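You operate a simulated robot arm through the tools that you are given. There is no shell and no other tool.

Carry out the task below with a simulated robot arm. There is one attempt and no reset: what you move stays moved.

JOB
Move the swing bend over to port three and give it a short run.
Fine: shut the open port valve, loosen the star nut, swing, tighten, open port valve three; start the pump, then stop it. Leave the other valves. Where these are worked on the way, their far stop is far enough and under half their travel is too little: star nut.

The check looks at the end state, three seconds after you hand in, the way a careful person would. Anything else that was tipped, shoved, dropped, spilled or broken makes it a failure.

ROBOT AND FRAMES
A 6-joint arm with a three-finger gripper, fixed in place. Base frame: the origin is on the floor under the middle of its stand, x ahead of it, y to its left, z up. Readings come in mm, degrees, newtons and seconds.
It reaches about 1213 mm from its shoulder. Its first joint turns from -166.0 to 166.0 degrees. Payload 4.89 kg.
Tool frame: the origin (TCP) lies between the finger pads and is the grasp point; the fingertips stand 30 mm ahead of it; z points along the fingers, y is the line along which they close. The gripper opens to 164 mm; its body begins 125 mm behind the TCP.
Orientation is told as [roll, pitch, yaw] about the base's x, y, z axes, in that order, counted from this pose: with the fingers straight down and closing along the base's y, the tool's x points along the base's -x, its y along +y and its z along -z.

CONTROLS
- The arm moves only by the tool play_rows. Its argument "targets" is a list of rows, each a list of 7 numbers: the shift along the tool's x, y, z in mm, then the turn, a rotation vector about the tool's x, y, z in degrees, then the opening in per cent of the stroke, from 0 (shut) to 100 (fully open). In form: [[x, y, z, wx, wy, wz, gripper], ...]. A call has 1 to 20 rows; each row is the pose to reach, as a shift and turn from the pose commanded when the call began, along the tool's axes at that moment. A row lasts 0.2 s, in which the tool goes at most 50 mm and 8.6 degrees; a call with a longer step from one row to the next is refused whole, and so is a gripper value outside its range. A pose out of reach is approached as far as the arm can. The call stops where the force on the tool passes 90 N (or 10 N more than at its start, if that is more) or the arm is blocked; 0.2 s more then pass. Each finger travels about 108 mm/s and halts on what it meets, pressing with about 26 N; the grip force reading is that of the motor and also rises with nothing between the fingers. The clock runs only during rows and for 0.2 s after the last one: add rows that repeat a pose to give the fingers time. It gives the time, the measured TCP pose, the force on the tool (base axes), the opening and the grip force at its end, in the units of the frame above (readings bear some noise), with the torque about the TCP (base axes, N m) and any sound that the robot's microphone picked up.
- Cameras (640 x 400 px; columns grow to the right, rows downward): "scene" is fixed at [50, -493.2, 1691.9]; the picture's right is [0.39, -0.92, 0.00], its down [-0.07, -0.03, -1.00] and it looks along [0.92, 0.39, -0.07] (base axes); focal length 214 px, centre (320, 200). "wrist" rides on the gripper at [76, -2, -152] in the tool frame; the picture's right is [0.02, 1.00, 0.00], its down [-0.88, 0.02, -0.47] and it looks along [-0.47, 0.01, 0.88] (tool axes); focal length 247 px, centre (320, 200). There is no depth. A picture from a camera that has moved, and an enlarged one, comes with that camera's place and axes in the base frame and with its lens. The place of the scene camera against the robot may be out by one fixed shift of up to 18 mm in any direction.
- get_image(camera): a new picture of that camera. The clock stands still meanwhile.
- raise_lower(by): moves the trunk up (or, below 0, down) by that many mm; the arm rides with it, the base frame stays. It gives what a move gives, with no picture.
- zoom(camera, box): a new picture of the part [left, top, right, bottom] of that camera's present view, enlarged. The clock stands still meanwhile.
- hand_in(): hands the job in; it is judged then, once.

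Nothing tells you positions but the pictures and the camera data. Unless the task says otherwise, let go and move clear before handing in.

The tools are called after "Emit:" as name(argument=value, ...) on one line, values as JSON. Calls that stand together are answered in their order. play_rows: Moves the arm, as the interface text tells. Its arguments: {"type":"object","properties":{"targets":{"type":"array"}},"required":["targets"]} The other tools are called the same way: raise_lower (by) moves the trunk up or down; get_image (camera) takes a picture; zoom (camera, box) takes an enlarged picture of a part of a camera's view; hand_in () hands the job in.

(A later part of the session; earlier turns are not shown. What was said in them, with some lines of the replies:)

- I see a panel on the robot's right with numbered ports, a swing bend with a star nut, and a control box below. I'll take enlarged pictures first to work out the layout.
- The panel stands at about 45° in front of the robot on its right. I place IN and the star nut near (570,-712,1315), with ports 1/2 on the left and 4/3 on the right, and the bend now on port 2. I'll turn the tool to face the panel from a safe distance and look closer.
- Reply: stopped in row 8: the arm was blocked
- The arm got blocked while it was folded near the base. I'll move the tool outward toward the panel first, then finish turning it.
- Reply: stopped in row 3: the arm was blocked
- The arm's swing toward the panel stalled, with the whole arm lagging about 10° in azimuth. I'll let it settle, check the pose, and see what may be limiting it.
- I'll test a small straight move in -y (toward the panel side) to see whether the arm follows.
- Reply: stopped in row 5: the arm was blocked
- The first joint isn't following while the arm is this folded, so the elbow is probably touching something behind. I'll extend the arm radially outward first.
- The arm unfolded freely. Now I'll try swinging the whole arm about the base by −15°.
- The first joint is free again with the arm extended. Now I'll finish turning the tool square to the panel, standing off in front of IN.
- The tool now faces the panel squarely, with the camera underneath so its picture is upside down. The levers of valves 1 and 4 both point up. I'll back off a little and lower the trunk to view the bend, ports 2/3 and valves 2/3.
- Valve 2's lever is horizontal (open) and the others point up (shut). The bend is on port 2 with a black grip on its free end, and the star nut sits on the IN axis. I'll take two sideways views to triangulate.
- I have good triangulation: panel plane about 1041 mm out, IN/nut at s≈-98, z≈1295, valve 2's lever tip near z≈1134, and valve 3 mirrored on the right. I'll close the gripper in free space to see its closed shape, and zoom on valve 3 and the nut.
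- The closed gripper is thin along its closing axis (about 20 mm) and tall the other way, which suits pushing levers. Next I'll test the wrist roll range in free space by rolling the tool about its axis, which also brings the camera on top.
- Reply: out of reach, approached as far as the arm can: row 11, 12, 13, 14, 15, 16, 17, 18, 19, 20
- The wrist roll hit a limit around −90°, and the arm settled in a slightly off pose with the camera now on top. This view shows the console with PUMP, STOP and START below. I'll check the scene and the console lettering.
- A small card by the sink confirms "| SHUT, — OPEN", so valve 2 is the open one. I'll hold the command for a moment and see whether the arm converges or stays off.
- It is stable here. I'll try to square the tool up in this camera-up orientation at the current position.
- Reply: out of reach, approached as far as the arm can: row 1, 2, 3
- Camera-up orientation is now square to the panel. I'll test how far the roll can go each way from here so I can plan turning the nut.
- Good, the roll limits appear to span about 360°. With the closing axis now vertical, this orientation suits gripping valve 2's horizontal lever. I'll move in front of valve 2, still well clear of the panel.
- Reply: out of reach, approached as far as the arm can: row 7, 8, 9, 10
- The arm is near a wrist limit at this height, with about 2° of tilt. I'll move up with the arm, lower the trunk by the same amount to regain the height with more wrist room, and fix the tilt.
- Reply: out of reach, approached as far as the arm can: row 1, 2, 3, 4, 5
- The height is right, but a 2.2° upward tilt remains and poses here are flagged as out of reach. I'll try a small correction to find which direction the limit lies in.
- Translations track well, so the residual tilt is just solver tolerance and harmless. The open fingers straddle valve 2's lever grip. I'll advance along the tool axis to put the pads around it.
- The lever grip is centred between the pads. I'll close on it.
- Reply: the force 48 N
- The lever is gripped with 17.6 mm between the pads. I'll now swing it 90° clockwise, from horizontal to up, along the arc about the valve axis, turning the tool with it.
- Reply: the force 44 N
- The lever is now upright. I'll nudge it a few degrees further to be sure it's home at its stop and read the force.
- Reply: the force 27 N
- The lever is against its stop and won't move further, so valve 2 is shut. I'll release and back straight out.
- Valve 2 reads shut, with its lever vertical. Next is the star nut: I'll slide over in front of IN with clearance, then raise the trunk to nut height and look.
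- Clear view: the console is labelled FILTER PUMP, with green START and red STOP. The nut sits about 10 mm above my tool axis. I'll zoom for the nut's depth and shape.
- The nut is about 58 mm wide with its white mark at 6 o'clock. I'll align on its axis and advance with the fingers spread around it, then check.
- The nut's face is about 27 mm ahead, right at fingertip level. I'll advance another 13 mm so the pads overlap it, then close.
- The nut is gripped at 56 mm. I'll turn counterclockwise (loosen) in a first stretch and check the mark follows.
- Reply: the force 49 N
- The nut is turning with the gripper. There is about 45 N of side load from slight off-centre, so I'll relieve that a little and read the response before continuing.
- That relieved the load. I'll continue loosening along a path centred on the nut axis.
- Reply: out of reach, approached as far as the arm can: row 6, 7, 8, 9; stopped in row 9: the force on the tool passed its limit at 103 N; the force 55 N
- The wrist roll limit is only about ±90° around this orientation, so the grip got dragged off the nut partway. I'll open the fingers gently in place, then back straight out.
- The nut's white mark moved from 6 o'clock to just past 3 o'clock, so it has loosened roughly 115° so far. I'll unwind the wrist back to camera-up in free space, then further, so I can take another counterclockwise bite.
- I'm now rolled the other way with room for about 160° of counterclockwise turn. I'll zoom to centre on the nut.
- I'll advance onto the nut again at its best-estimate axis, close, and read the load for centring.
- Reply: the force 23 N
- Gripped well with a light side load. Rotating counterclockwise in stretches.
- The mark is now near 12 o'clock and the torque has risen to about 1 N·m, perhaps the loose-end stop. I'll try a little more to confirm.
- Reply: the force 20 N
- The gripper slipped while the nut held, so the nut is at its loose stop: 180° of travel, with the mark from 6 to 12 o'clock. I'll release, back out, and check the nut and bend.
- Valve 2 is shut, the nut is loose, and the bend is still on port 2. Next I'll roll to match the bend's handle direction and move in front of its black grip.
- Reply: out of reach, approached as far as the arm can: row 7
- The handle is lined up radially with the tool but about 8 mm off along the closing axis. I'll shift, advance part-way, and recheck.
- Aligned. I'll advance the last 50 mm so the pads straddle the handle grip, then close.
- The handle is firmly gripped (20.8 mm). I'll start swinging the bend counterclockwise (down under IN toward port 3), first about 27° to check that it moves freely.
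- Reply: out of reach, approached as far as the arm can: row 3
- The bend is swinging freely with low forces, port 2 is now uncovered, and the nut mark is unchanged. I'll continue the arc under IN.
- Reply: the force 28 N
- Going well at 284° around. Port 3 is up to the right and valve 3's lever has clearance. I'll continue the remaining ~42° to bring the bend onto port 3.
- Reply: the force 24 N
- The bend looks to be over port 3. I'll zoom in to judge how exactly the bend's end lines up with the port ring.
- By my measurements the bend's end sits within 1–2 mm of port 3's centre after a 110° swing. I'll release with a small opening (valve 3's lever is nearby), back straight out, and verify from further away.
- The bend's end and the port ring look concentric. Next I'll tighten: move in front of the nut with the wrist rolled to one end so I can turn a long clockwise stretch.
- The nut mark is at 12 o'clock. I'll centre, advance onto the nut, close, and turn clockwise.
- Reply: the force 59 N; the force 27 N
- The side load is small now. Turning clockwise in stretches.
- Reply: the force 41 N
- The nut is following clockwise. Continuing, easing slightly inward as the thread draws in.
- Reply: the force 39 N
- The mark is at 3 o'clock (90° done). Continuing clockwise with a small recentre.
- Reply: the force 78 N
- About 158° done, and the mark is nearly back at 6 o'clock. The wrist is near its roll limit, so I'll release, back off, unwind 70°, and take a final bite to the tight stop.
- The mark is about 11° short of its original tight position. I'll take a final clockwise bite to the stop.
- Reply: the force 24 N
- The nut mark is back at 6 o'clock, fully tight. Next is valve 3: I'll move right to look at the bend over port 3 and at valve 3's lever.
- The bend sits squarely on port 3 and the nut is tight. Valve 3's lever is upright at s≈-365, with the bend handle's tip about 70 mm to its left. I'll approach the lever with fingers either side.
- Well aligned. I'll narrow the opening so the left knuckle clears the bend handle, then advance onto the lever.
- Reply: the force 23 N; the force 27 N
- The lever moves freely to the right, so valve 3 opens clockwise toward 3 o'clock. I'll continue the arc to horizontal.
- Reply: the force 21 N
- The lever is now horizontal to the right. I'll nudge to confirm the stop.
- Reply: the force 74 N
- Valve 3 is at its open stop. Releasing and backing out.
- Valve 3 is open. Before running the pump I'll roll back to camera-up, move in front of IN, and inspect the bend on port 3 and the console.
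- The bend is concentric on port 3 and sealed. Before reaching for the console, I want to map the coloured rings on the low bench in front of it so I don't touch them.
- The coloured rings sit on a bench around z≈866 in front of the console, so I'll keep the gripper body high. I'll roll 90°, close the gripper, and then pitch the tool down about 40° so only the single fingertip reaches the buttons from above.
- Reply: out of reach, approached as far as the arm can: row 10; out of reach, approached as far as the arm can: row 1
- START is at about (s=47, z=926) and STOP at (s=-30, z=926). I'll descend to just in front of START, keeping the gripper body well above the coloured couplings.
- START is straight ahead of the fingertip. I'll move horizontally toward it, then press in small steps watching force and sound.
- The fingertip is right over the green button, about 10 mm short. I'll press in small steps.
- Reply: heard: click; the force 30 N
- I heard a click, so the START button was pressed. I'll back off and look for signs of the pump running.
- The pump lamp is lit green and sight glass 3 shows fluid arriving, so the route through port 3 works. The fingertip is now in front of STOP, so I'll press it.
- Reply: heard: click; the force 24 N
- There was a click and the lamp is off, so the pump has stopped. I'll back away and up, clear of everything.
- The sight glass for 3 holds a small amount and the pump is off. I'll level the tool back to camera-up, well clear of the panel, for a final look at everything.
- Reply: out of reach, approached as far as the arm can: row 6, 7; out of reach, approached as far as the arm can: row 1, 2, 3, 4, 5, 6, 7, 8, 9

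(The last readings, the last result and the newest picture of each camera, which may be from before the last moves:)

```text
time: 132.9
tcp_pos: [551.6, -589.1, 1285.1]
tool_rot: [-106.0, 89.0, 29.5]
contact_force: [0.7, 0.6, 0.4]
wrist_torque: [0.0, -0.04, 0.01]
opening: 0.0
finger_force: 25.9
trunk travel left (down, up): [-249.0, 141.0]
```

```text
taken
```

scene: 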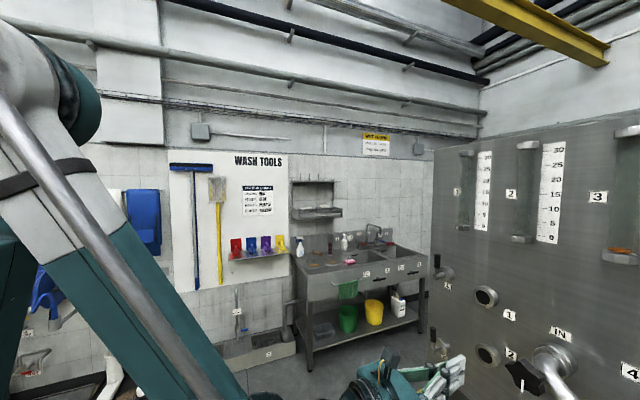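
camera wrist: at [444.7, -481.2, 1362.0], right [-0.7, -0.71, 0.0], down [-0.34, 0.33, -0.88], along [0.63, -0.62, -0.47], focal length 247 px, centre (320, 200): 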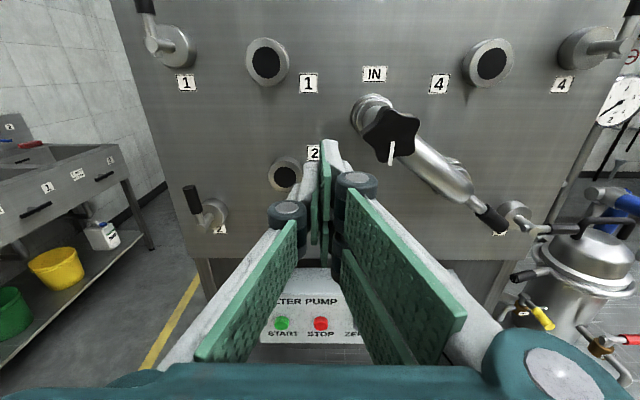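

Emit:
zoom(camera="wrist", box=[330, 60, 600, 260])

Emit:
zoom(camera="scene", box=[420, 110, 640, 400])

Emit:
play_rows(targets=[[0, 25, -10, 0, 0, 0, 10], [0, 50, -20, 0, 0, 0, 20], [0, 75, -20, 0, 0, 0, 30], [0, 100, -20, 0, 0, 0, 50], [0, 120, -20, 0, 0, 0, 60], [0, 120, -20, 0, 0, 0, 60]])

Emit:
get_image(camera="wrist")

```text
2.00 times, centred on (465, 160) of wrist
camera zoom: at [444.7, -481.2, 1362.0], right [-0.7, -0.71, 0.0], down [-0.34, 0.33, -0.88], along [0.63, -0.62, -0.47], focal length 494 px, centre (30, 280)
```

zoom: 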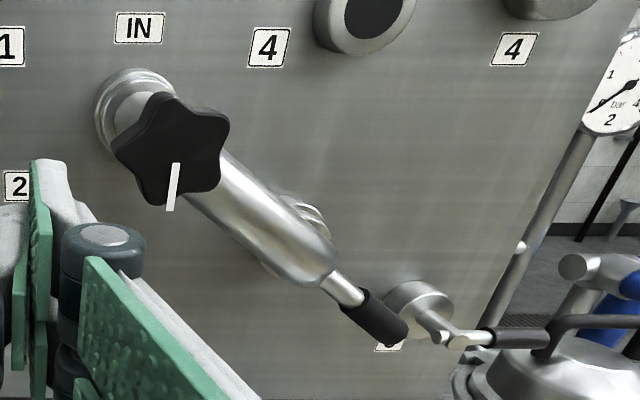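

```text
1.38 times, centred on (530, 255) of scene
camera zoom: at [50.0, -493.2, 1691.9], right [0.39, -0.92, 0.0], down [-0.07, -0.03, -1.0], along [0.92, 0.39, -0.07], focal length 296 px, centre (30, 124)
```

zoom: 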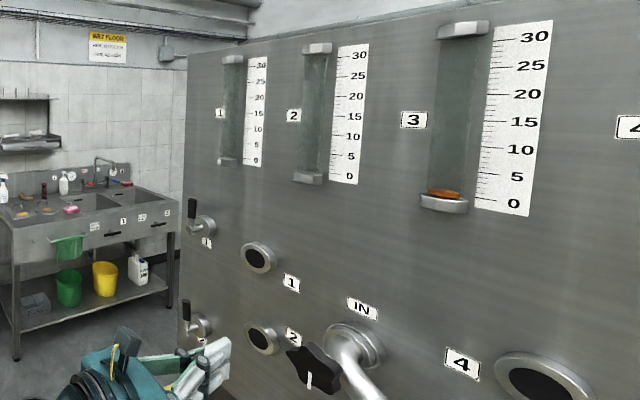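

```text
time: 134.3
tcp_pos: [453.6, -660.3, 1283.1]
tool_rot: [-105.8, 89.0, 29.6]
contact_force: [0.4, -0.4, -0.3]
wrist_torque: [-0.02, -0.01, 0.0]
opening: 98.3
finger_force: 0.1
trunk travel left (down, up): [-249.0, 141.0]
```

```text
taken
camera wrist: at [345.7, -553.5, 1358.9], right [-0.7, -0.71, 0.0], down [-0.34, 0.33, -0.88], along [0.63, -0.62, -0.47], focal length 247 px, centre (320, 200)
```

wrist: 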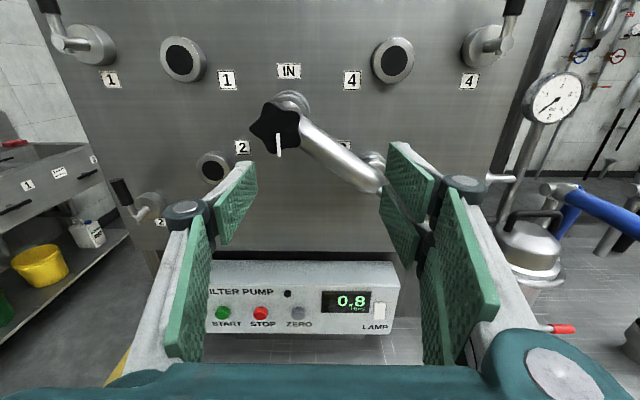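

The display reads 0.8 litres and the pump lamp is off. The bend is on port 3 with the nut tight, valve 2 is shut, valve 3 is open, and valves 1 and 4 are untouched. The gripper is clear, so I'm handing in.

Emit:
hand_in()

```text
The job is handed in.
```

The swing bend is now on port three and the pump has had a short run of about four seconds. The job is handed in.

- **Port valve two:** shut, with its lever against the stop.
- **Star nut:** loosened to its far stop (180° of travel), then tightened back to its original position after the swing. The gripper slipped on the nut once while loosening, so I regripped it.
- **Bend:** swung about 110° from port two to port three, where it sits lined up on the port.
- **Port valve three:** opened clockwise to its stop.
- **Pump:** started, then stopped. The lamp came on and went off again, fluid reached sight glass three, and the display reads 0.8 litres.
- **Other valves:** one and four were not touched, and nothing looked disturbed in the last pictures.

The arm is clear of the panel with the gripper open.
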